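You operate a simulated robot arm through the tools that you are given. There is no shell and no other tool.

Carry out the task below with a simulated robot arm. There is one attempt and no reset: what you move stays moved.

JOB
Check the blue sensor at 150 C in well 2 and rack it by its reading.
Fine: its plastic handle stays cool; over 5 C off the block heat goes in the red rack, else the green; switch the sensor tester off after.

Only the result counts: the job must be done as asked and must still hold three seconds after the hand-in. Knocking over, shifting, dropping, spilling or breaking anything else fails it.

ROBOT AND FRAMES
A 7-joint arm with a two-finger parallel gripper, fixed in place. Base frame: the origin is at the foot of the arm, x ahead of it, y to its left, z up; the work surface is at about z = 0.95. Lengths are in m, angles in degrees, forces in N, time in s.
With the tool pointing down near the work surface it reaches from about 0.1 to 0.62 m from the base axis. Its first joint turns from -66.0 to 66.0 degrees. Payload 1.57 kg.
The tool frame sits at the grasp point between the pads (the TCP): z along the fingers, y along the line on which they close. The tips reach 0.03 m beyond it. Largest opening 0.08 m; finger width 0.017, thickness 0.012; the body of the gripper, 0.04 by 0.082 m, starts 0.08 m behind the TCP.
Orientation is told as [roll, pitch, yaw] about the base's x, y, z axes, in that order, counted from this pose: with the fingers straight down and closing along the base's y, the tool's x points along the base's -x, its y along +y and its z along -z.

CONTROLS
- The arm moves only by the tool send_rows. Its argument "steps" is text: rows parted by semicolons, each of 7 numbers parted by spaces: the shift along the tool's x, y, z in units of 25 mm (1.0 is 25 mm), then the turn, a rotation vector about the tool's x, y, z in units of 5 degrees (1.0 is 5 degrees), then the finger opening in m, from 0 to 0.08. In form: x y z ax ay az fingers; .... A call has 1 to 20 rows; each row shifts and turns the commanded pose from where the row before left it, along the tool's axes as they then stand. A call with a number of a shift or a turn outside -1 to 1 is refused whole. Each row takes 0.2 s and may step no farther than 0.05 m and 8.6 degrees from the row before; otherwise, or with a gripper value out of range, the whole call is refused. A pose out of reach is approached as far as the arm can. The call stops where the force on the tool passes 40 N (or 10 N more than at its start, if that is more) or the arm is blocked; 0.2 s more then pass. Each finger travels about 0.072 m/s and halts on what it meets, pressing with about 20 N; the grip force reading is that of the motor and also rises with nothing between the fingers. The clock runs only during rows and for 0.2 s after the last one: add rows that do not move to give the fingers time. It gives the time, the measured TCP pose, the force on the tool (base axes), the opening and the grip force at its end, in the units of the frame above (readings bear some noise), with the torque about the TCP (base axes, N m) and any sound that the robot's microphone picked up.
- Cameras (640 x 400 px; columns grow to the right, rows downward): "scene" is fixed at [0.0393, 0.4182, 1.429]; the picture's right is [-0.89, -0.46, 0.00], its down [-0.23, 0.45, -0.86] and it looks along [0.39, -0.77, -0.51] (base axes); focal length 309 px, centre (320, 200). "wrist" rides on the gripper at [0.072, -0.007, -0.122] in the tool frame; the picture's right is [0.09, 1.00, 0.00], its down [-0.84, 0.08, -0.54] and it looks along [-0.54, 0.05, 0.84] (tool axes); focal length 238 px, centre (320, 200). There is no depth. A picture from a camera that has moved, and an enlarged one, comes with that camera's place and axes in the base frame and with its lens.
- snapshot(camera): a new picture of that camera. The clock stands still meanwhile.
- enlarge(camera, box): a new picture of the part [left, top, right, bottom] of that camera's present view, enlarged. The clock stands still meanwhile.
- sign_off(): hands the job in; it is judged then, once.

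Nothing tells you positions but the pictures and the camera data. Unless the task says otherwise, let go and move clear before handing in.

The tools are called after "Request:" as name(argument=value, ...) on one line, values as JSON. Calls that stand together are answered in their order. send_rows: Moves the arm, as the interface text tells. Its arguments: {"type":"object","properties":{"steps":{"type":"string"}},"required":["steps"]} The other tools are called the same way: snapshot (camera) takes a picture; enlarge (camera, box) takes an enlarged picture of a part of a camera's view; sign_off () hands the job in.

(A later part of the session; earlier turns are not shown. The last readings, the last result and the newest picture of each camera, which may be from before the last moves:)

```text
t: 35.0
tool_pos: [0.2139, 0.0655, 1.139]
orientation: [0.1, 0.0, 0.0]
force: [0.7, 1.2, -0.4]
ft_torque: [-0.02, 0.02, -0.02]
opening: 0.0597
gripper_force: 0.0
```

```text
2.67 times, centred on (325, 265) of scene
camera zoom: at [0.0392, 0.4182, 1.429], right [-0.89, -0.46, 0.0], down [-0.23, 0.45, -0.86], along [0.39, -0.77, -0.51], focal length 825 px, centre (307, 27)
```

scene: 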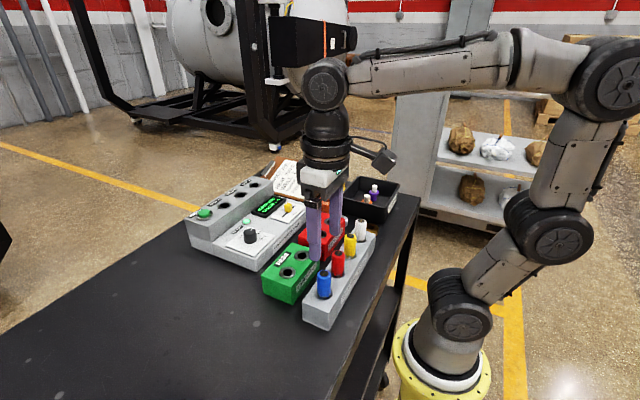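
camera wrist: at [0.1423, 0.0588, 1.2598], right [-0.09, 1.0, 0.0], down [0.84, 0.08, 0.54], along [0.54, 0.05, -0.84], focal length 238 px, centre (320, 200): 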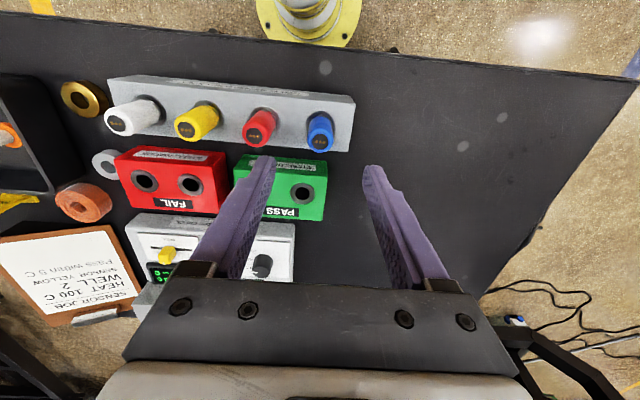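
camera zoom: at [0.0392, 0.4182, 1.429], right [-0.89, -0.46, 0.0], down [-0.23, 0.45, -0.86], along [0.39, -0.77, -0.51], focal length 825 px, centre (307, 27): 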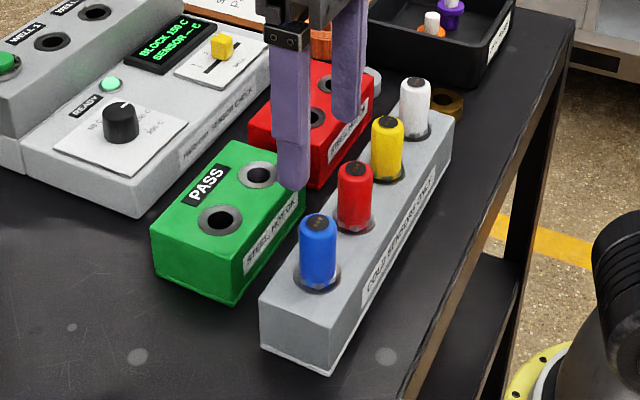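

Request:
enlarge(camera="wrist", box=[240, 70, 400, 230])

Request:
enlarge(camera="wrist", box=[100, 70, 360, 230])

```text
2.50 times, centred on (320, 150) of wrist
camera zoom: at [0.1423, 0.0588, 1.2598], right [-0.09, 1.0, 0.0], down [0.84, 0.08, 0.54], along [0.54, 0.05, -0.84], focal length 596 px, centre (320, 325)
```

zoom: 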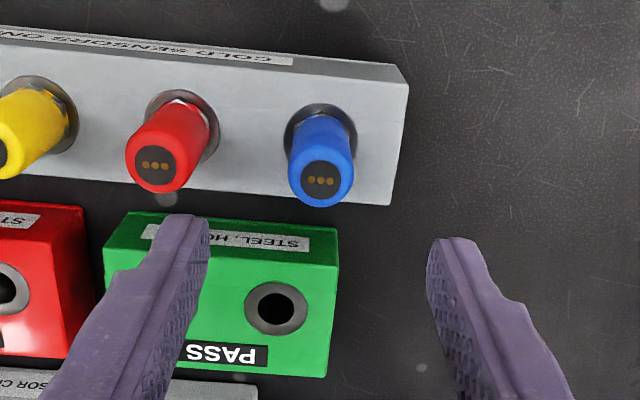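

```text
2.46 times, centred on (230, 150) of wrist
camera zoom: at [0.1423, 0.0588, 1.2598], right [-0.09, 1.0, 0.0], down [0.84, 0.08, 0.54], along [0.54, 0.05, -0.84], focal length 587 px, centre (542, 323)
```

zoom: 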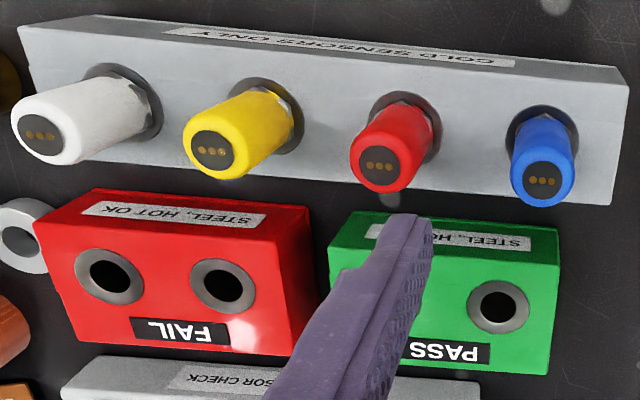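

The blue handle comes out at about (0.213, 0.0655) with its top near z 1.053. It has a steel collar below the plastic, so I'll grip high on the plastic with the TCP at z of about 1.045. I'll lower the fingers around it now.

Request:
send_rows(steps="0.04 0 0.5 0 0 0 0.046; 0 0 0.75 0 0 0 0.046; 0 0 0.75 0 0 0 0.046; 0 0 0.75 0 0 0 0.046; 0 0 0.6 0 0 0 0.046; 0 0 0.4 0 0 0 0.046; 0 0 0 0 0 0 0.046")

Request:
snapshot(camera="wrist")

Request:
enlarge(camera="scene", box=[270, 210, 390, 330])

```text
t: 36.6
tool_pos: [0.2129, 0.0641, 1.044]
orientation: [0.0, 0.0, 0.0]
force: [0.9, -0.1, 0.3]
ft_torque: [-0.02, 0.0, 0.01]
opening: 0.0458
gripper_force: 0.1
```

```text
taken
camera wrist: at [0.1418, 0.0587, 1.1645], right [-0.09, 1.0, 0.0], down [0.84, 0.08, 0.54], along [0.54, 0.05, -0.84], focal length 238 px, centre (320, 200)
```

wrist: 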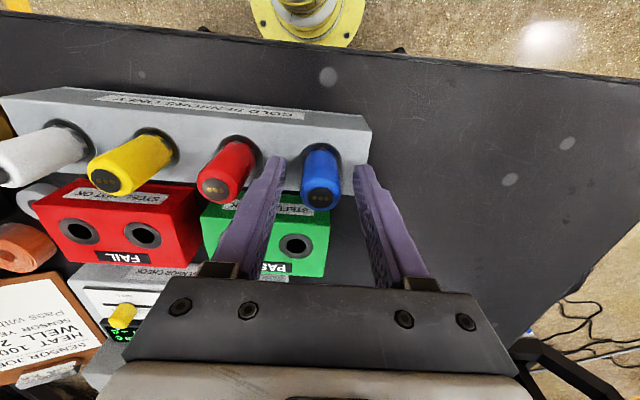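

```text
3.33 times, centred on (330, 270) of scene
camera zoom: at [0.0393, 0.4182, 1.429], right [-0.89, -0.46, 0.0], down [-0.23, 0.45, -0.86], along [0.39, -0.77, -0.51], focal length 1031 px, centre (287, -33)
```

zoom: 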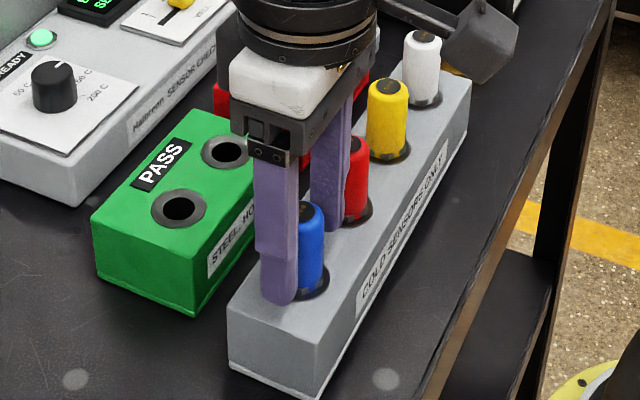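

Request:
enlarge(camera="wrist", box=[250, 110, 390, 250])

```text
2.86 times, centred on (320, 180) of wrist
camera zoom: at [0.1418, 0.0587, 1.1645], right [-0.09, 1.0, 0.0], down [0.84, 0.08, 0.54], along [0.54, 0.05, -0.84], focal length 681 px, centre (320, 257)
```

zoom: 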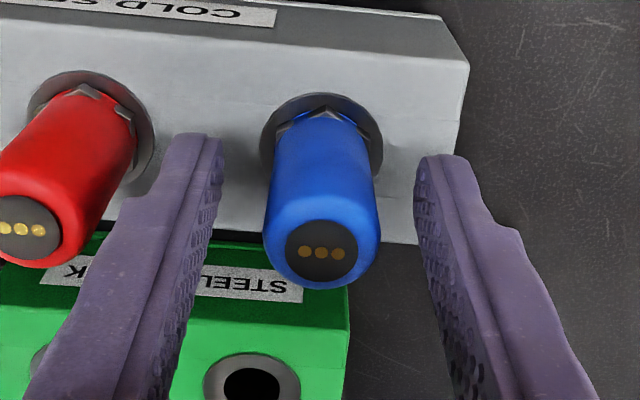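

The handle is centred between the fingers. I'll close on it.

Request:
send_rows(steps="0 0 0 0 0 0 0.03; 0 0 0 0 0 0 0.015; 0 0 0 0 0 0 0.01; 0 0 0 0 0 0 0.01")

```text
t: 37.6
tool_pos: [0.2127, 0.0651, 1.0447]
orientation: [-0.1, -0.1, 0.0]
force: [0.6, -1.3, -0.2]
ft_torque: [-0.02, -0.02, -0.02]
opening: 0.0235
gripper_force: 20.1
```

The blue handle is gripped at an opening of 0.0235. I'll lift straight up.

Request:
send_rows(steps="0 0 -0.2 0 0 0 0.01; 0 0 -0.4 0 0 0 0.01; 0 0 -0.6 0 0 0 0.01; 0 0 -0.6 0 0 0 0.01; 0 0 -0.6 0 0 0 0.01; 0 0 -0.6 0 0 0 0.01; 0 0 -0.6 0 0 0 0.01; 0 0 -0.4 0 0 0 0.01; 0 0 0 0 0 0 0.01")

Request:
snapshot(camera="wrist")

Request:
enlarge(camera="scene", box=[250, 170, 400, 330])

```text
t: 39.6
tool_pos: [0.2139, 0.0634, 1.146]
orientation: [0.0, 0.0, 0.0]
force: [0.6, -0.3, -0.2]
ft_torque: [0.0, 0.0, -0.02]
opening: 0.0234
gripper_force: 20.0
```

```text
taken
camera wrist: at [0.1419, 0.0577, 1.2661], right [-0.09, 1.0, 0.0], down [0.84, 0.08, 0.54], along [0.54, 0.05, -0.84], focal length 238 px, centre (320, 200)
```

wrist: 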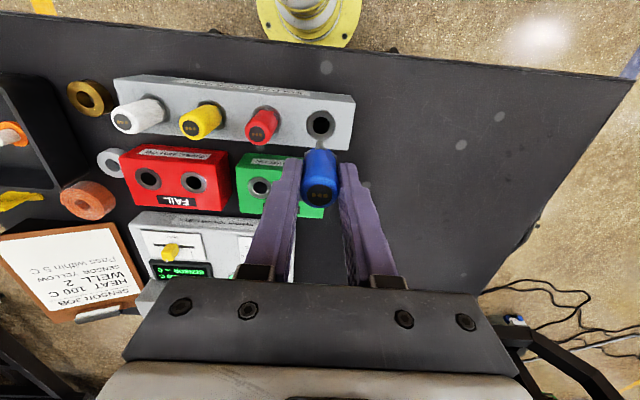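

```text
2.50 times, centred on (325, 250) of scene
camera zoom: at [0.0393, 0.4182, 1.429], right [-0.89, -0.46, 0.0], down [-0.23, 0.45, -0.86], along [0.39, -0.77, -0.51], focal length 773 px, centre (308, 75)
```

zoom: 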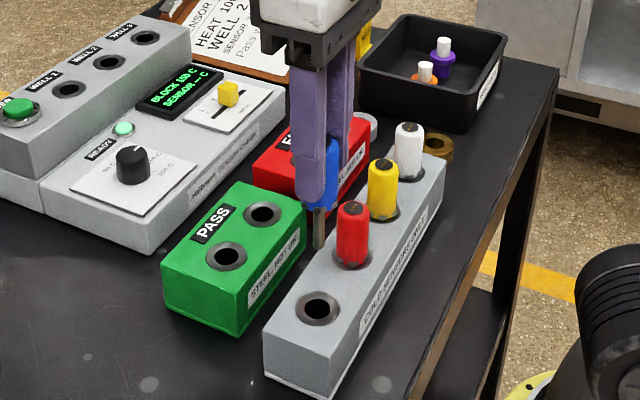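

The blue sensor is out, with a steel probe ending about 85 mm below the TCP. I'll raise it and carry it above everything to hover over well 2.

Request:
send_rows(steps="0 0 -0.7 0 0 0 0.01; 0 0 -0.7 0 0 0 0.01; -0.924 -0.48 0 0 0 0 0.01; -0.924 -0.48 0 0 0 0 0.01; -0.924 -0.48 0 0 0 0 0.01; -0.924 -0.48 0 0 0 0 0.01; -0.924 -0.48 0 0 0 0 0.01; -0.924 -0.48 0 0 0 0 0.01; -0.924 -0.48 0 0 0 0 0.01; -0.924 -0.48 0 0 0 0 0.01; -0.924 -0.48 0 0 0 0 0.01; -0.924 -0.48 0 0 0 0 0.01; -0.924 -0.48 0 0 0 0 0.01; -0.924 -0.48 0 0 0 0 0.01; -0.924 -0.48 0 0 0 0 0.01; -0.924 -0.48 0 0 0 0 0.01; 0 0 0 0 0 0 0.01")

Request:
snapshot(camera="wrist")

Request:
enlarge(camera="scene", box=[180, 120, 320, 260])

```text
t: 43.2
tool_pos: [0.5348, -0.1018, 1.1772]
orientation: [0.0, -0.1, 0.0]
force: [-0.3, 0.9, -1.2]
ft_torque: [0.01, 0.02, 0.01]
opening: 0.0234
gripper_force: 20.1
out of reach, approached as far as the arm can: row 16
```

```text
taken
camera wrist: at [0.4628, -0.1084, 1.2975], right [-0.09, 1.0, 0.0], down [0.84, 0.08, 0.54], along [0.54, 0.05, -0.84], focal length 238 px, centre (320, 200)
```

wrist: 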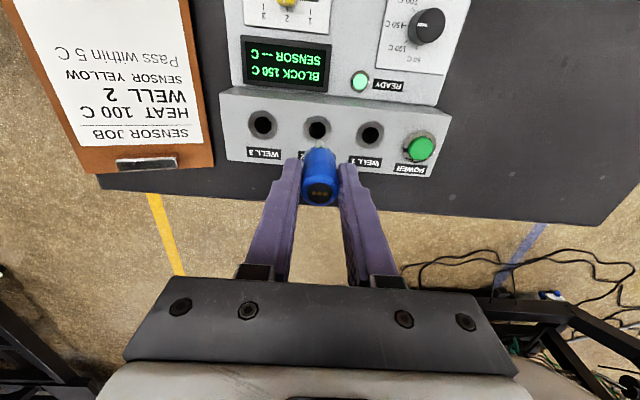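

```text
2.86 times, centred on (250, 190) of scene
camera zoom: at [0.0393, 0.4182, 1.429], right [-0.89, -0.46, 0.0], down [-0.23, 0.45, -0.86], along [0.39, -0.77, -0.51], focal length 884 px, centre (520, 229)
```

zoom: 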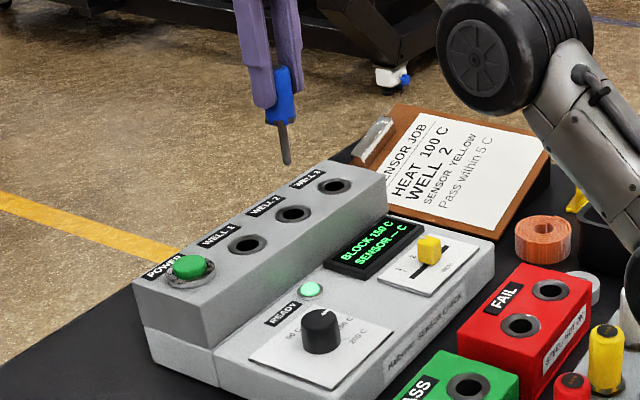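

Reach is just at its limit at this height; lower down it will be fine. I'll take enlarged views to align the probe with well 2.

Request:
enlarge(camera="wrist", box=[230, 80, 410, 220])

Request:
enlarge(camera="scene", box=[210, 120, 300, 220])

```text
2.86 times, centred on (320, 150) of wrist
camera zoom: at [0.4628, -0.1084, 1.2975], right [-0.09, 1.0, 0.0], down [0.84, 0.08, 0.54], along [0.54, 0.05, -0.84], focal length 681 px, centre (320, 343)
```

zoom: 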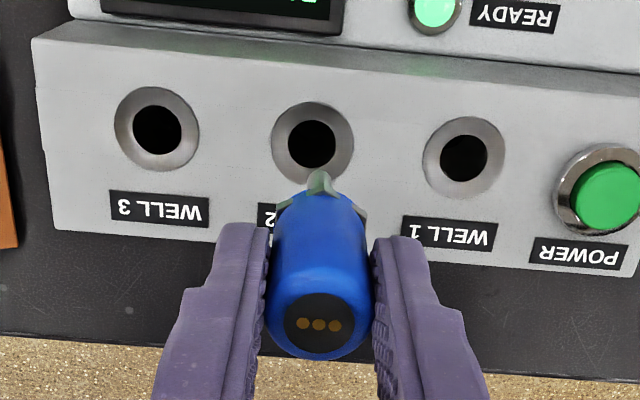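

```text
4.00 times, centred on (255, 170) of scene
camera zoom: at [0.0393, 0.4182, 1.429], right [-0.89, -0.46, 0.0], down [-0.23, 0.45, -0.86], along [0.39, -0.77, -0.51], focal length 1237 px, centre (580, 320)
```

zoom: 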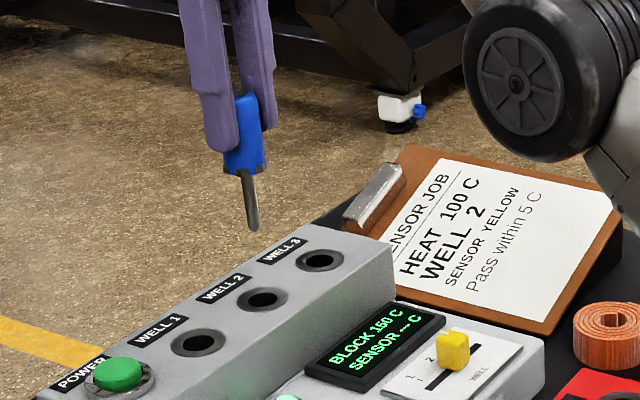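

Well 2's hole centre is at about (0.5385, -0.104). I'll lower 30 mm to get back inside the reach, then realign.

Request:
send_rows(steps="0 0 0.4 0 0 0 0.01; 0 0 0.4 0 0 0 0.01; 0 0 0.4 0 0 0 0.01; 0 0 0 0 0 0 0.01; 0 0 0 0 0 0 0.01")

Request:
enlarge(camera="wrist", box=[230, 80, 410, 220])

Request:
enlarge(camera="scene", box=[210, 140, 290, 220])

```text
t: 44.4
tool_pos: [0.5339, -0.1022, 1.1478]
orientation: [0.0, 0.0, 0.0]
force: [0.6, -0.5, -0.6]
ft_torque: [0.01, -0.01, -0.02]
opening: 0.0234
gripper_force: 19.8
```

```text
2.86 times, centred on (320, 150) of wrist
camera zoom: at [0.4623, -0.1085, 1.2683], right [-0.09, 1.0, 0.0], down [0.84, 0.08, 0.54], along [0.54, 0.05, -0.84], focal length 681 px, centre (320, 343)
```

zoom: 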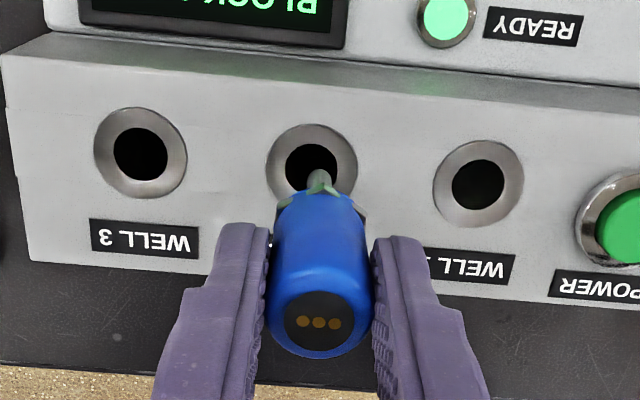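

```text
5.00 times, centred on (250, 180) of scene
camera zoom: at [0.0393, 0.4182, 1.429], right [-0.89, -0.46, 0.0], down [-0.23, 0.45, -0.86], along [0.39, -0.77, -0.51], focal length 1546 px, centre (670, 300)
```

zoom: 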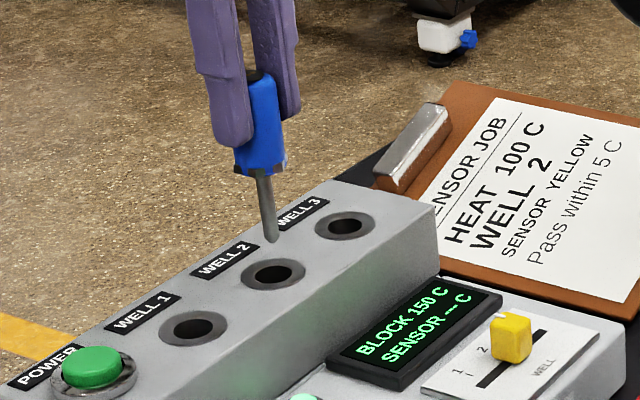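

The probe needs about +3.5 mm in x and -2 mm in y. I'll apply that, lower to just above the hole and look again.

Request:
send_rows(steps="-0.14 -0.08 0 0 0 0 0.01; 0 0 0.3 0 0 0 0.01; 0 0 0.2 0 0 0 0.01; 0 0 0 0 0 0 0.01; 0 0 0 0 0 0 0.01")

Request:
enlarge(camera="wrist", box=[280, 110, 360, 190])

Request:
enlarge(camera="scene", box=[220, 160, 280, 220])

```text
t: 45.6
tool_pos: [0.5372, -0.1042, 1.1352]
orientation: [0.1, -0.1, 0.1]
force: [0.1, 0.2, 0.5]
ft_torque: [-0.02, 0.02, -0.02]
opening: 0.0234
gripper_force: 20.1
```

```text
5.00 times, centred on (320, 150) of wrist
camera zoom: at [0.4664, -0.1111, 1.2554], right [-0.09, 1.0, 0.0], down [0.84, 0.08, 0.54], along [0.54, 0.05, -0.84], focal length 1192 px, centre (320, 450)
```

zoom: 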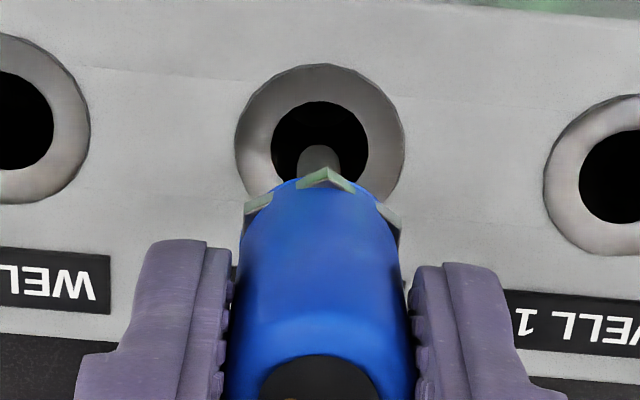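

```text
6.67 times, centred on (250, 190) of scene
camera zoom: at [0.0393, 0.4182, 1.429], right [-0.89, -0.46, 0.0], down [-0.23, 0.45, -0.86], along [0.39, -0.77, -0.51], focal length 2061 px, centre (787, 267)
```

zoom: 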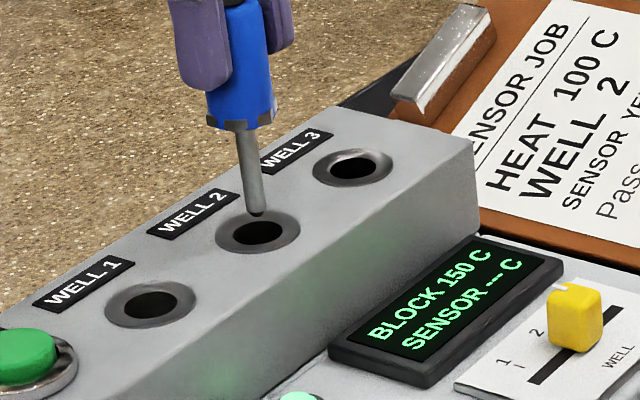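

The probe tip is lined up with well 2's hole (hole about 17 mm across, probe about 7 mm). I'll lower it in.

Request:
send_rows(steps="0 0 0.3 0 0 0 0.01; 0 0 0.3 0 0 0 0.01; 0 0 0.3 0 0 0 0.01; 0 0 0.3 0 0 0 0.01; 0 0 0.3 0 0 0 0.01; 0 0 0.2 0 0 0 0.01; 0 0 0 0 0 0 0.01")

Request:
enlarge(camera="wrist", box=[260, 100, 380, 220])

Request:
enlarge(camera="scene", box=[210, 150, 300, 230])

```text
t: 47.2
tool_pos: [0.5371, -0.1069, 1.0925]
orientation: [0.0, -0.1, -0.1]
force: [-0.2, -1.2, 0.4]
ft_torque: [-0.02, -0.01, -0.02]
opening: 0.0236
gripper_force: 19.7
```

```text
3.33 times, centred on (320, 160) of wrist
camera zoom: at [0.4662, -0.1118, 1.213], right [-0.09, 1.0, 0.0], down [0.84, 0.08, 0.54], along [0.54, 0.05, -0.84], focal length 794 px, centre (320, 333)
```

zoom: 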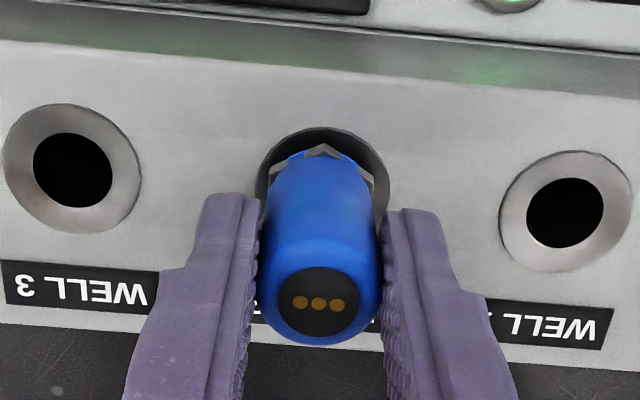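

```text
5.00 times, centred on (255, 190) of scene
camera zoom: at [0.0393, 0.4182, 1.429], right [-0.89, -0.46, 0.0], down [-0.23, 0.45, -0.86], along [0.39, -0.77, -0.51], focal length 1546 px, centre (645, 250)
```

zoom: 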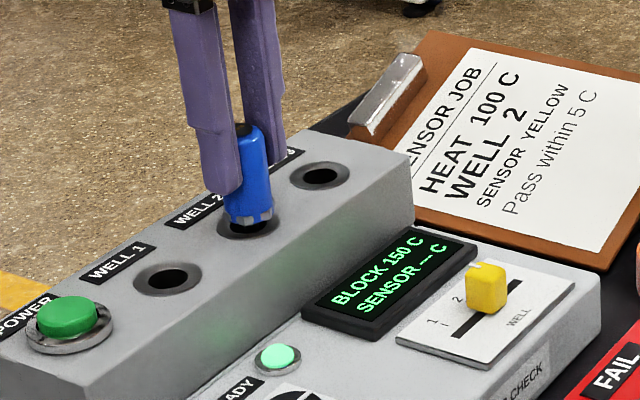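

It's going in cleanly. I'll keep lowering in small steps until it seats.

Request:
send_rows(steps="0 0 0.08 0 0 0 0.01; 0 0 0.08 0 0 0 0.01; 0 0 0.08 0 0 0 0.01; 0 0 0 0 0 0 0.01")

Request:
enlarge(camera="scene", box=[210, 150, 300, 230])

```text
t: 48.2
tool_pos: [0.5375, -0.1055, 1.0881]
orientation: [0.0, -0.1, 0.0]
force: [-0.3, 0.7, 2.1]
ft_torque: [0.08, 0.01, -0.03]
opening: 0.0234
gripper_force: 19.9
```

```text
5.00 times, centred on (255, 190) of scene
camera zoom: at [0.0392, 0.4182, 1.429], right [-0.89, -0.46, 0.0], down [-0.23, 0.45, -0.86], along [0.39, -0.77, -0.51], focal length 1546 px, centre (645, 250)
```

zoom: 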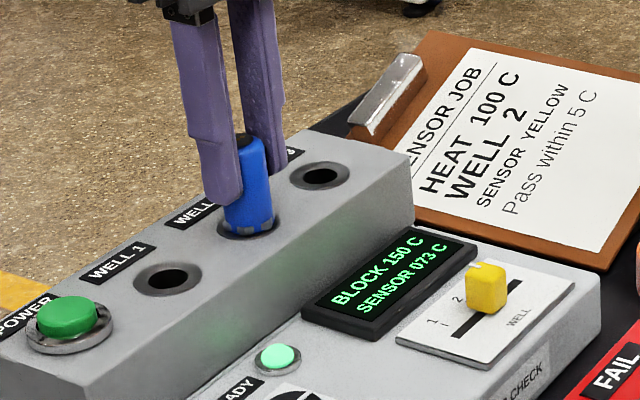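

The display now shows SENSOR 073 C and rising. I'll press 1 mm more to be sure it's seated, then hold and wait for the reading to settle.

Request:
send_rows(steps="0 0 0.04 0 0 0 0.01; 0 0 0 0 0 0 0.01; 0 0 0 0 0 0 0.01; 0 0 0 0 0 0 0.01; 0 0 0 0 0 0 0.01")

Request:
enlarge(camera="scene", box=[210, 150, 300, 230])

```text
t: 49.4
tool_pos: [0.5368, -0.1058, 1.0868]
orientation: [0.0, -0.1, 0.0]
force: [0.8, 0.7, 4.1]
ft_torque: [0.13, -0.04, -0.02]
opening: 0.0234
gripper_force: 20.1
```

```text
5.00 times, centred on (255, 190) of scene
camera zoom: at [0.0392, 0.4182, 1.429], right [-0.89, -0.46, 0.0], down [-0.23, 0.45, -0.86], along [0.39, -0.77, -0.51], focal length 1546 px, centre (645, 250)
```

zoom: 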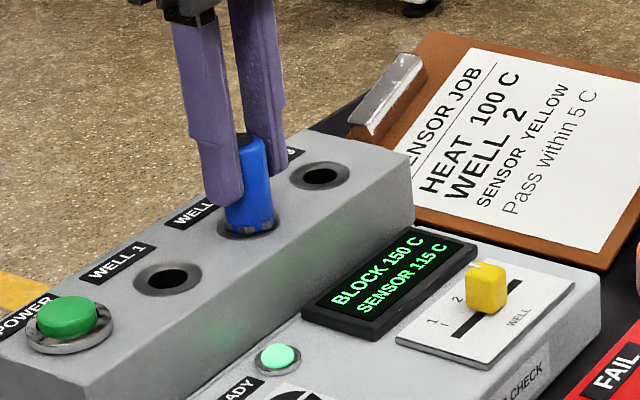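

It's seated (about 4 N) and the reading is climbing (115 C). I'll wait for it to settle.

Request:
send_rows(steps="0 0 -0.02 0 0 0 0.01; 0 0 0 0 0 0 0.01; 0 0 0 0 0 0 0.01; 0 0 0 0 0 0 0.01; 0 0 0 0 0 0 0.01; 0 0 0 0 0 0 0.01; 0 0 0 0 0 0 0.01; 0 0 0 0 0 0 0.01; 0 0 0 0 0 0 0.01; 0 0 0 0 0 0 0.01; 0 0 0 0 0 0 0.01; 0 0 0 0 0 0 0.01; 0 0 0 0 0 0 0.01; 0 0 0 0 0 0 0.01; 0 0 0 0 0 0 0.01")

Request:
enlarge(camera="scene", box=[240, 180, 310, 230])

```text
t: 52.6
tool_pos: [0.5374, -0.1065, 1.0857]
orientation: [-0.1, 0.0, 0.0]
force: [0.7, 0.0, -1.0]
ft_torque: [-0.01, -0.02, -0.01]
opening: 0.0235
gripper_force: 20.3
```

```text
8.00 times, centred on (275, 205) of scene
camera zoom: at [0.0393, 0.4182, 1.429], right [-0.89, -0.46, 0.0], down [-0.23, 0.45, -0.86], along [0.39, -0.77, -0.51], focal length 2474 px, centre (680, 160)
```

zoom: 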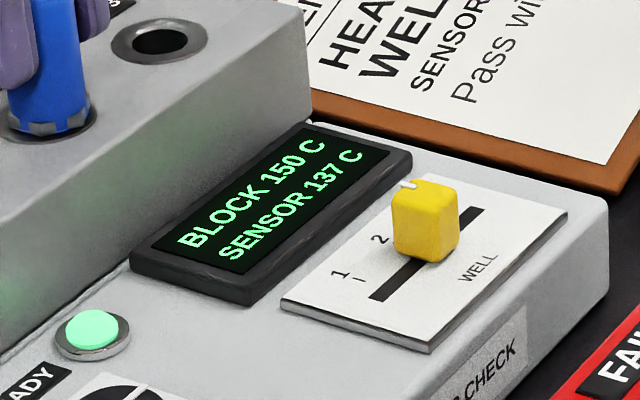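

It's at 137 C and may still be rising, so I'll keep waiting.

Request:
send_rows(steps="0 0 0 0 0 0 0.01; 0 0 0 0 0 0 0.01; 0 0 0 0 0 0 0.01; 0 0 0 0 0 0 0.01; 0 0 0 0 0 0 0.01; 0 0 0 0 0 0 0.01; 0 0 0 0 0 0 0.01; 0 0 0 0 0 0 0.01; 0 0 0 0 0 0 0.01; 0 0 0 0 0 0 0.01; 0 0 0 0 0 0 0.01; 0 0 0 0 0 0 0.01; 0 0 0 0 0 0 0.01; 0 0 0 0 0 0 0.01; 0 0 0 0 0 0 0.01")

Request:
enlarge(camera="scene", box=[240, 180, 310, 230])

```text
t: 55.8
tool_pos: [0.5367, -0.1062, 1.0865]
orientation: [0.0, 0.0, 0.0]
force: [-0.1, -0.5, -0.9]
ft_torque: [-0.03, 0.02, 0.02]
opening: 0.0237
gripper_force: 20.1
```

```text
8.00 times, centred on (275, 205) of scene
camera zoom: at [0.0393, 0.4182, 1.429], right [-0.89, -0.46, 0.0], down [-0.23, 0.45, -0.86], along [0.39, -0.77, -0.51], focal length 2474 px, centre (680, 160)
```

zoom: 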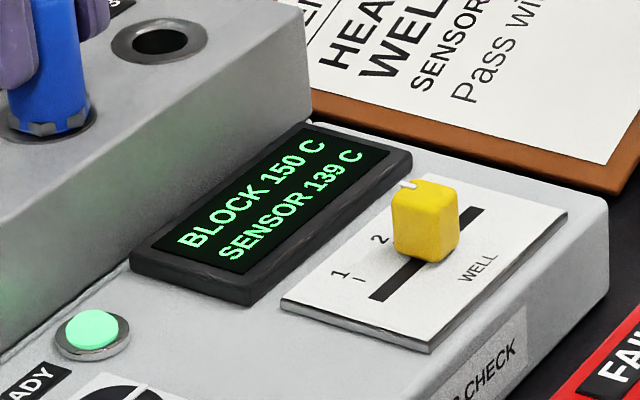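

It's at 139 C and almost settled. I'll wait longer to be certain.

Request:
send_rows(steps="0 0 0 0 0 0 0.01; 0 0 0 0 0 0 0.01; 0 0 0 0 0 0 0.01; 0 0 0 0 0 0 0.01; 0 0 0 0 0 0 0.01; 0 0 0 0 0 0 0.01; 0 0 0 0 0 0 0.01; 0 0 0 0 0 0 0.01; 0 0 0 0 0 0 0.01; 0 0 0 0 0 0 0.01; 0 0 0 0 0 0 0.01; 0 0 0 0 0 0 0.01; 0 0 0 0 0 0 0.01; 0 0 0 0 0 0 0.01; 0 0 0 0 0 0 0.01; 0 0 0 0 0 0 0.01; 0 0 0 0 0 0 0.01; 0 0 0 0 0 0 0.01; 0 0 0 0 0 0 0.01; 0 0 0 0 0 0 0.01")

Request:
enlarge(camera="scene", box=[240, 180, 310, 230])

```text
t: 60.0
tool_pos: [0.5363, -0.1055, 1.088]
orientation: [0.0, 0.0, 0.0]
force: [0.7, 0.3, -0.8]
ft_torque: [0.01, -0.01, 0.02]
opening: 0.0234
gripper_force: 20.5
```

```text
8.00 times, centred on (275, 205) of scene
camera zoom: at [0.0393, 0.4182, 1.429], right [-0.89, -0.46, 0.0], down [-0.23, 0.45, -0.86], along [0.39, -0.77, -0.51], focal length 2474 px, centre (680, 160)
```

zoom: 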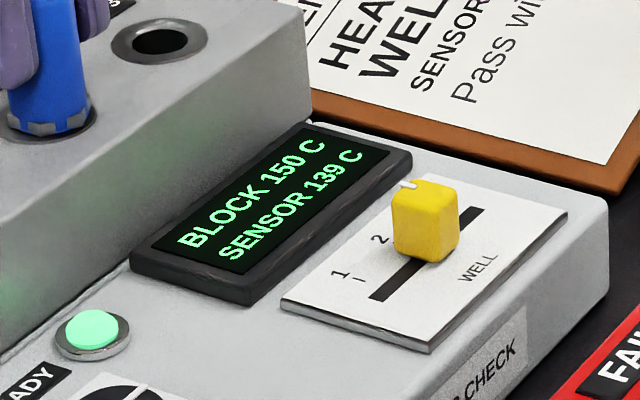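

The reading has settled at 139 C against a block at 150 C, which is 11 C off. Before I trust it, I'll press down once more to confirm the probe is fully seated.

Request:
send_rows(steps="0 0 0.06 0 0 0 0.01; 0 0 0.04 0 0 0 0.01; 0 0 0 0 0 0 0.01; 0 0 0 0 0 0 0.01; 0 0 0 0 0 0 0.01; 0 0 0 0 0 0 0.01; 0 0 0 0 0 0 0.01; 0 0 0 0 0 0 0.01; 0 0 0 0 0 0 0.01; 0 0 0 0 0 0 0.01; 0 0 0 0 0 0 0.01; 0 0 0 0 0 0 0.01")

Request:
enlarge(camera="scene", box=[220, 160, 310, 230])

Request:
enlarge(camera="wrist", box=[240, 80, 400, 220])

```text
t: 62.6
tool_pos: [0.5373, -0.104, 1.0836]
orientation: [0.0, 0.1, 0.0]
force: [1.2, -0.2, 3.5]
ft_torque: [-0.07, -0.14, 0.01]
opening: 0.0236
gripper_force: 20.4
```

```text
5.71 times, centred on (265, 195) of scene
camera zoom: at [0.0392, 0.4182, 1.429], right [-0.89, -0.46, 0.0], down [-0.23, 0.45, -0.86], along [0.39, -0.77, -0.51], focal length 1767 px, centre (634, 229)
```

zoom: 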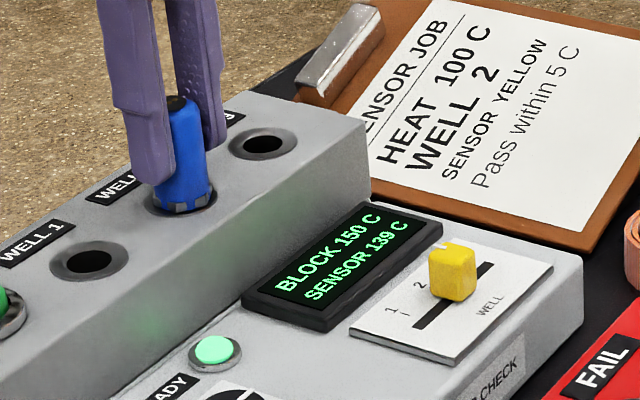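

```text
2.86 times, centred on (320, 150) of wrist
camera zoom: at [0.466, -0.1109, 1.2041], right [-0.09, 1.0, 0.0], down [0.84, 0.08, 0.54], along [0.54, 0.05, -0.84], focal length 681 px, centre (320, 343)
```

zoom: 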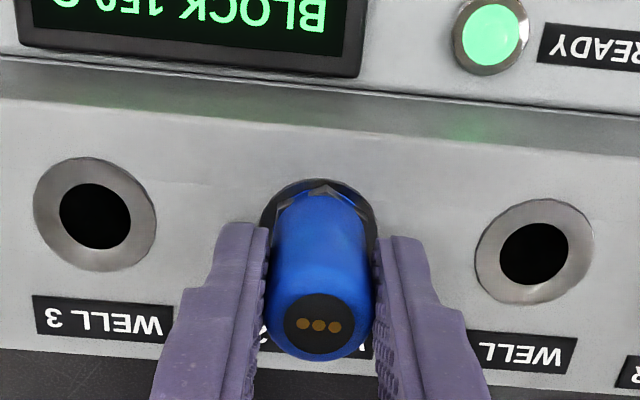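

The probe is seated and 139 C holds, so it's 11 C off and goes in the red FAIL rack. Its right-hand hole is at about (0.301, -0.089) with the top near z 1.0. I'll lift the sensor out and carry it over there.

Request:
send_rows(steps="0 0 -0.2 0 0 0 0.01; 0 0 -0.4 0 0 0 0.01; 0 0 -0.5 0 0 0 0.01; 0 0 -0.6 0 0 0 0.01; 0 0 -0.6 0 0 0 0.01; 0 0 -0.5 0 0 0 0.01; 0.859 0.056 0 0 0 0 0.01; 0.859 0.056 0 0 0 0 0.01; 0.859 0.056 0 0 0 0 0.01; 0.859 0.056 0 0 0 0 0.01; 0.859 0.056 0 0 0 0 0.01; 0.859 0.056 0 0 0 0 0.01; 0.859 0.056 0 0 0 0 0.01; 0.859 0.056 0 0 0 0 0.01; 0.859 0.056 0 0 0 0 0.01; 0.859 0.056 0 0 0 0 0.01; 0.859 0.056 0 0 0 0 0.01; 0 0 0 0 0 0 0.01")

Request:
snapshot(camera="wrist")

Request:
enlarge(camera="wrist", box=[240, 90, 400, 230])

Request:
enlarge(camera="scene", box=[250, 160, 390, 300])

```text
t: 66.4
tool_pos: [0.2986, -0.0904, 1.1532]
orientation: [0.0, 0.0, 0.0]
force: [-0.1, 0.5, -0.4]
ft_torque: [-0.01, 0.0, -0.01]
opening: 0.0238
gripper_force: 20.0
```

```text
taken
camera wrist: at [0.2288, -0.0971, 1.2737], right [-0.09, 1.0, 0.0], down [0.84, 0.08, 0.54], along [0.54, 0.05, -0.84], focal length 238 px, centre (320, 200)
```

wrist: 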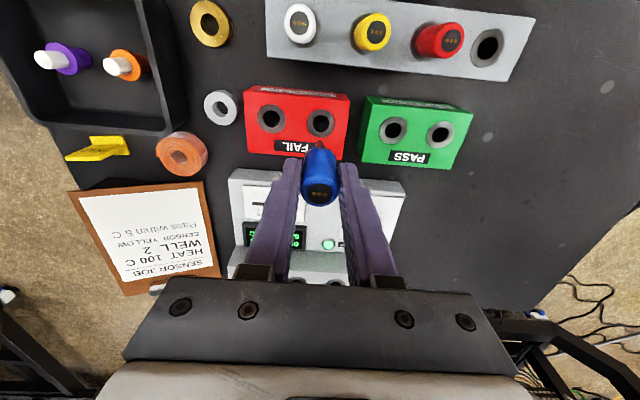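

```text
2.86 times, centred on (320, 160) of wrist
camera zoom: at [0.2288, -0.0971, 1.2737], right [-0.09, 1.0, 0.0], down [0.84, 0.08, 0.54], along [0.54, 0.05, -0.84], focal length 681 px, centre (320, 314)
```

zoom: 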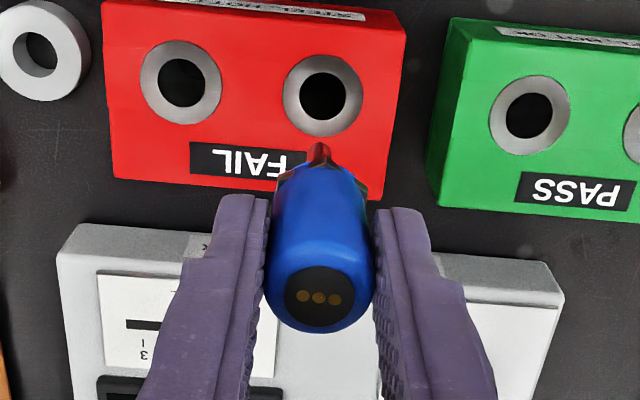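

```text
2.86 times, centred on (320, 230) of scene
camera zoom: at [0.0392, 0.4182, 1.429], right [-0.89, -0.46, 0.0], down [-0.23, 0.45, -0.86], along [0.39, -0.77, -0.51], focal length 884 px, centre (320, 114)
```

zoom: 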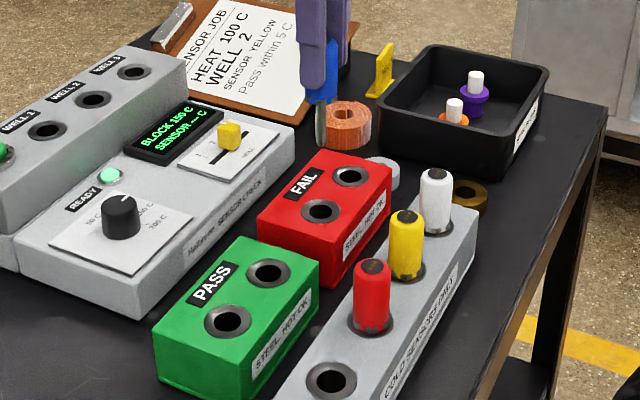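

The FAIL hole is about +3 mm in x and +1 mm in y from the probe. I'll correct and lower to just above it.

Request:
send_rows(steps="-0.12 0.04 0 0 0 0 0.01; 0 0 0.5 0 0 0 0.01; 0 0 0.5 0 0 0 0.01; 0 0 0.5 0 0 0 0.01; 0 0 0 0 0 0 0.01; 0 0 0 0 0 0 0.01")

Request:
enlarge(camera="wrist", box=[270, 100, 370, 200])

Request:
enlarge(camera="scene", box=[290, 180, 350, 250])

```text
t: 67.8
tool_pos: [0.3036, -0.0882, 1.1168]
orientation: [0.0, -0.1, 0.0]
force: [0.3, -0.2, 0.3]
ft_torque: [0.01, -0.04, -0.01]
opening: 0.0238
gripper_force: 20.3
```

```text
4.00 times, centred on (320, 150) of wrist
camera zoom: at [0.2328, -0.0947, 1.2364], right [-0.09, 1.0, 0.0], down [0.84, 0.08, 0.54], along [0.54, 0.05, -0.84], focal length 953 px, centre (320, 400)
```

zoom: 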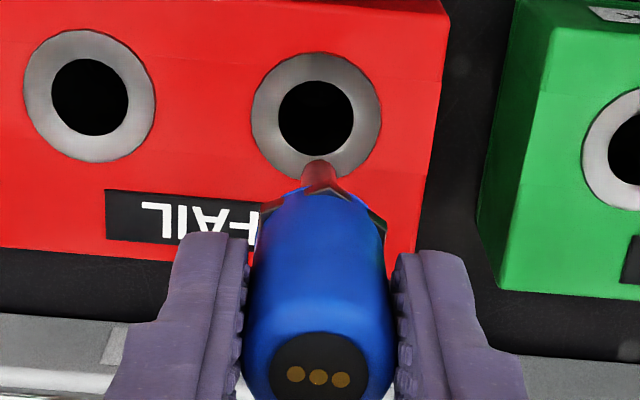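

```text
5.71 times, centred on (320, 215) of scene
camera zoom: at [0.0393, 0.4182, 1.429], right [-0.89, -0.46, 0.0], down [-0.23, 0.45, -0.86], along [0.39, -0.77, -0.51], focal length 1767 px, centre (320, 114)
```

zoom: 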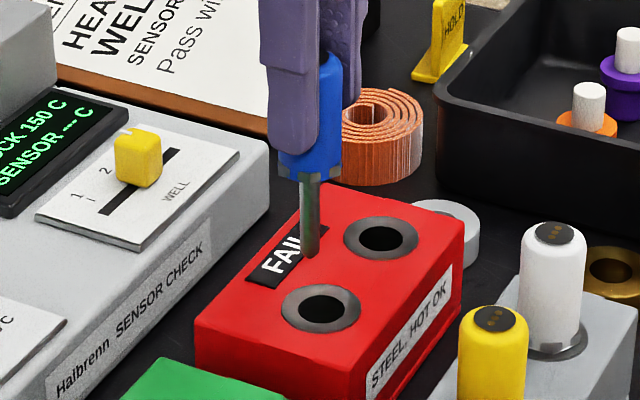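

The tip is about 3 mm too far in x and 1 mm in y. I'll correct that and lower a bit more to check.

Request:
send_rows(steps="0.12 -0.05 0 0 0 0 0.01; 0 0 0.3 0 0 0 0.01; 0 0 0.3 0 0 0 0.01; 0 0 0 0 0 0 0.01; 0 0 0 0 0 0 0.01")

Request:
enlarge(camera="wrist", box=[270, 100, 370, 200])

Request:
enlarge(camera="scene", box=[290, 180, 350, 250])

```text
t: 69.0
tool_pos: [0.303, -0.0891, 1.1013]
orientation: [0.0, -0.1, -0.1]
force: [-0.4, -0.2, -0.5]
ft_torque: [0.01, 0.02, -0.01]
opening: 0.0239
gripper_force: 20.3
```

```text
4.00 times, centred on (320, 150) of wrist
camera zoom: at [0.2308, -0.0954, 1.2213], right [-0.09, 1.0, 0.0], down [0.84, 0.08, 0.54], along [0.54, 0.05, -0.84], focal length 953 px, centre (320, 400)
```

zoom: 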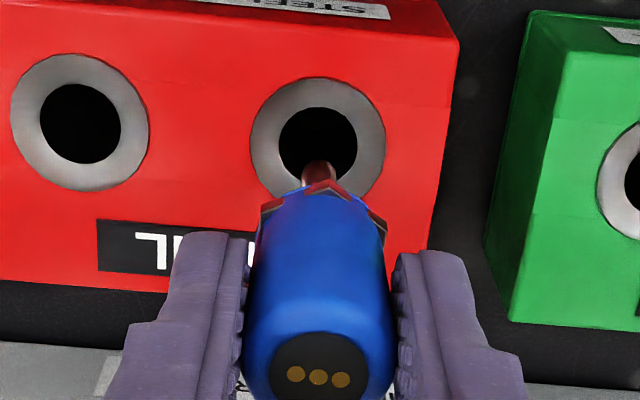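

```text
5.71 times, centred on (320, 215) of scene
camera zoom: at [0.0393, 0.4182, 1.429], right [-0.89, -0.46, 0.0], down [-0.23, 0.45, -0.86], along [0.39, -0.77, -0.51], focal length 1767 px, centre (320, 114)
```

zoom: 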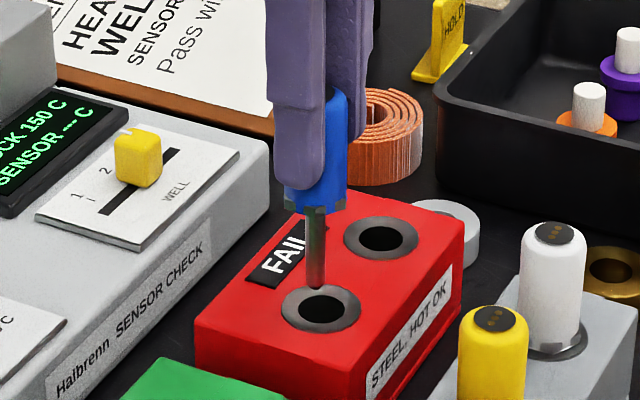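

I'm nearly there: one last correction of about 2 mm, then I'll lower it into the hole.

Request:
send_rows(steps="0.09 -0.04 0 0 0 0 0.01; 0 0 0.2 0 0 0 0.01; 0 0 0.3 0 0 0 0.01; 0 0 0.3 0 0 0 0.01; 0 0 0 0 0 0 0.01")

Request:
enlarge(camera="wrist", box=[270, 100, 370, 200])

Request:
enlarge(camera="scene", box=[290, 180, 350, 250])

```text
t: 70.2
tool_pos: [0.2986, -0.0924, 1.081]
orientation: [0.0, 0.0, -0.1]
force: [0.5, 0.2, -0.8]
ft_torque: [-0.02, 0.02, -0.02]
opening: 0.0239
gripper_force: 19.8
```

```text
4.00 times, centred on (320, 150) of wrist
camera zoom: at [0.2277, -0.0975, 1.2015], right [-0.09, 1.0, 0.0], down [0.84, 0.08, 0.54], along [0.54, 0.05, -0.84], focal length 953 px, centre (320, 400)
```

zoom: 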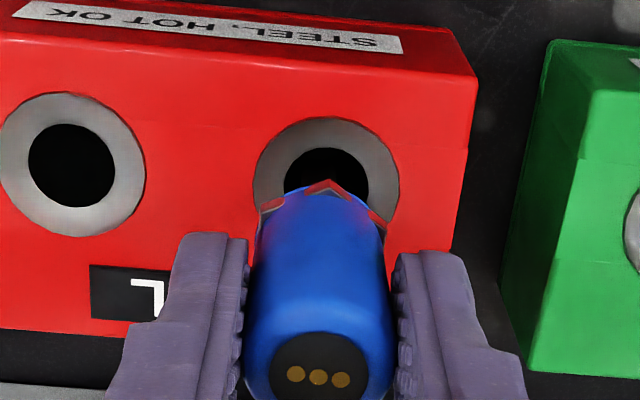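

```text
5.71 times, centred on (320, 215) of scene
camera zoom: at [0.0393, 0.4182, 1.429], right [-0.89, -0.46, 0.0], down [-0.23, 0.45, -0.86], along [0.39, -0.77, -0.51], focal length 1767 px, centre (320, 114)
```

zoom: 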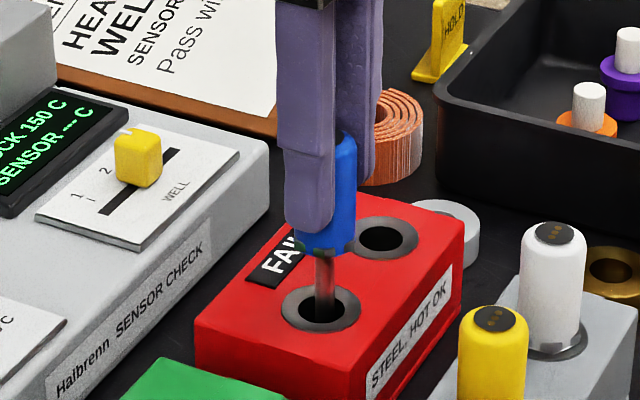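

The probe is inside the FAIL hole. I'll shift 1 mm in y and keep lowering.

Request:
send_rows(steps="0 0.04 0.2 0 0 0 0.01; 0 0 0.3 0 0 0 0.01; 0 0 0.3 0 0 0 0.01; 0 0 0.2 0 0 0 0.01; 0 0 0 0 0 0 0.01")

Request:
enlarge(camera="scene", box=[290, 180, 350, 250])

Request:
enlarge(camera="wrist", box=[270, 100, 370, 200])

```text
t: 71.4
tool_pos: [0.2985, -0.0897, 1.0569]
orientation: [0.0, 0.0, 0.0]
force: [1.1, 0.9, -0.5]
ft_torque: [0.0, 0.03, -0.01]
opening: 0.0239
gripper_force: 20.3
```

```text
5.71 times, centred on (320, 215) of scene
camera zoom: at [0.0393, 0.4182, 1.429], right [-0.89, -0.46, 0.0], down [-0.23, 0.45, -0.86], along [0.39, -0.77, -0.51], focal length 1767 px, centre (320, 114)
```

zoom: 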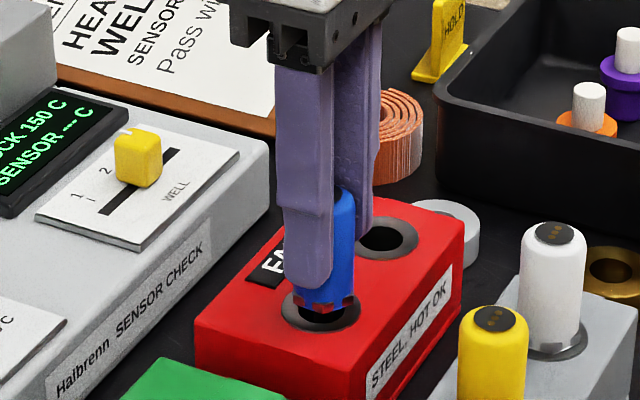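

```text
4.00 times, centred on (320, 150) of wrist
camera zoom: at [0.2273, -0.0956, 1.1768], right [-0.09, 1.0, 0.0], down [0.84, 0.08, 0.54], along [0.54, 0.05, -0.84], focal length 953 px, centre (320, 400)
```

zoom: 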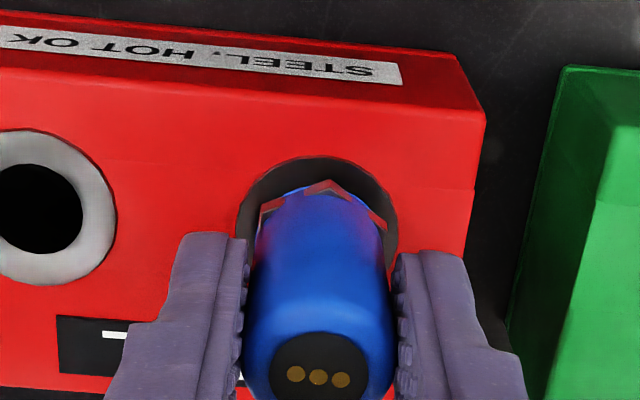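

Well centred. I'll lower the last bit in small steps until it seats.

Request:
send_rows(steps="0 0 0.12 0 0 0 0.01; 0 0 0.08 0 0 0 0.01; 0 0 0.08 0 0 0 0.01; 0 0 0.04 0 0 0 0.01; 0 0 0 0 0 0 0.01")

Request:
enlarge(camera="scene", box=[290, 180, 350, 250])

```text
t: 72.6
tool_pos: [0.2983, -0.0907, 1.0496]
orientation: [0.1, -0.2, 0.1]
force: [-3.8, 3.3, 15.7]
ft_torque: [0.05, 0.15, 0.05]
opening: 0.0239
gripper_force: 19.5
```

```text
5.71 times, centred on (320, 215) of scene
camera zoom: at [0.039, 0.4183, 1.429], right [-0.89, -0.46, 0.0], down [-0.23, 0.45, -0.86], along [0.39, -0.77, -0.51], focal length 1767 px, centre (320, 114)
```

zoom: 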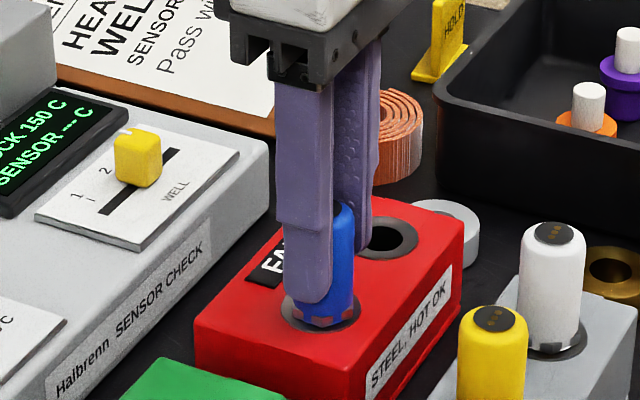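

It's seated (15.7 N upward). I'll relax the push by about 1 mm, then open the fingers.

Request:
send_rows(steps="0 0 -0.05 0 0 0 0.01; 0 0 0 0 0 0 0.01; 0 0 0 0 0 0 0.028; 0 0 0 0 0 0 0.036; 0 0 0 0 0 0 0.046; 0 0 0 0 0 0 0.046")

Request:
enlarge(camera="scene", box=[290, 180, 350, 250])

Request:
enlarge(camera="wrist", box=[250, 100, 390, 220])

```text
t: 74.0
tool_pos: [0.2985, -0.0916, 1.0487]
orientation: [-0.1, 0.0, 0.0]
force: [0.4, 0.9, 0.1]
ft_torque: [0.0, 0.03, 0.0]
opening: 0.0461
gripper_force: 0.1
```

```text
5.71 times, centred on (320, 215) of scene
camera zoom: at [0.0393, 0.4182, 1.429], right [-0.89, -0.46, 0.0], down [-0.23, 0.45, -0.86], along [0.39, -0.77, -0.51], focal length 1767 px, centre (320, 114)
```

zoom: 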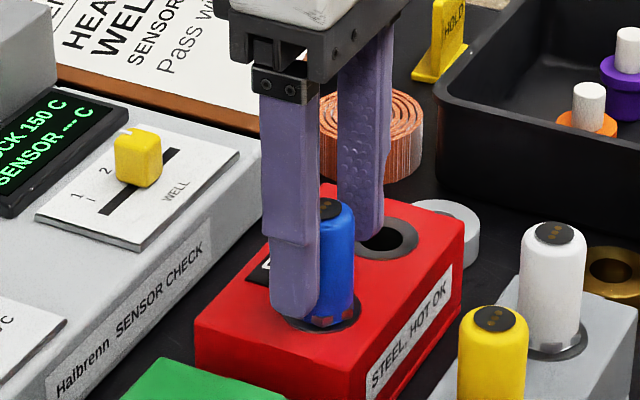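

```text
3.33 times, centred on (320, 160) of wrist
camera zoom: at [0.2277, -0.096, 1.17], right [-0.09, 1.0, 0.0], down [0.84, 0.08, 0.54], along [0.54, 0.05, -0.84], focal length 794 px, centre (320, 333)
```

zoom: 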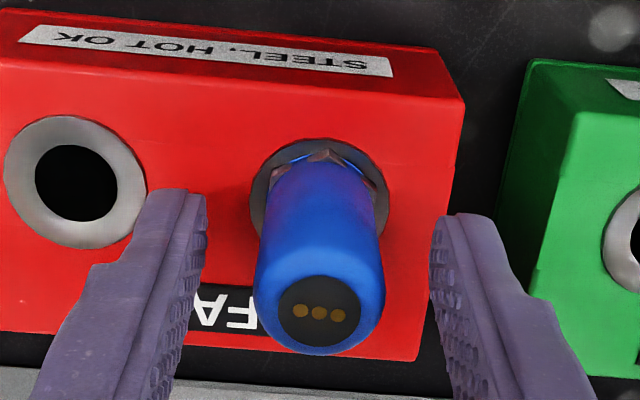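

The blue sensor stands free in the FAIL rack. I'll rise clear, close the fingers and go back over the POWER button.

Request:
send_rows(steps="0 0 -0.3 0 0 0 0.046; 0 0 -0.7 0 0 0 0.046; 0 0 -0.8 0 0 0 0.046; 0 0 -0.8 0 0 0 0.046; 0 0 -0.4 0 0 0 0.046; -0.882 0.373 0 0 0 0 0.02; -0.882 0.373 0 0 0 0 0; -0.882 0.373 0 0 0 0 0; -0.882 0.373 0 0 0 0 0; -0.882 0.373 0 0 0 0 0; -0.882 0.373 0 0 0 0 0; -0.882 0.373 0 0 0 0 0; -0.882 0.373 0 0 0 0 0; -0.882 0.373 0 0 0 0 0; -0.882 0.373 0 0 0 0 0; -0.882 0.373 0 0 0 0 0; 0 0 0 0 0 0 0; 0 0 0 0 0 0 0")

Request:
snapshot(camera="scene")

Request:
snapshot(camera="wrist")

```text
t: 77.8
tool_pos: [0.544, 0.012, 1.1248]
orientation: [-0.1, 0.0, 0.0]
force: [0.1, 0.2, 0.5]
ft_torque: [0.0, 0.02, -0.01]
opening: 0.0
gripper_force: 19.7
```

```text
taken
```

scene: 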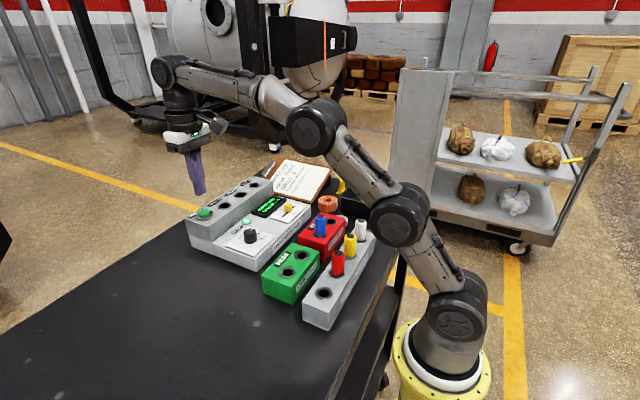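

```text
taken
camera wrist: at [0.4725, 0.0063, 1.245], right [-0.09, 1.0, 0.0], down [0.84, 0.08, 0.54], along [0.54, 0.05, -0.84], focal length 238 px, centre (320, 200)
```

wrist: 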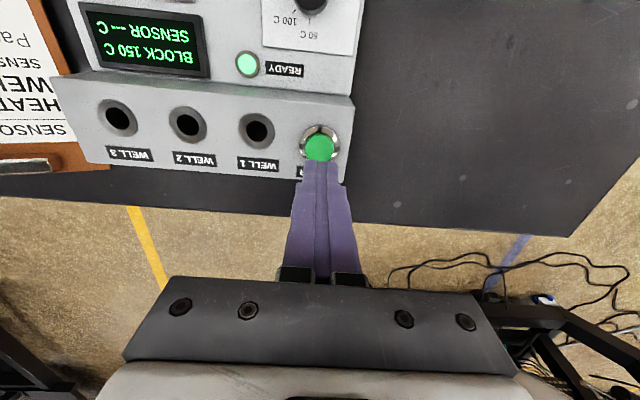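

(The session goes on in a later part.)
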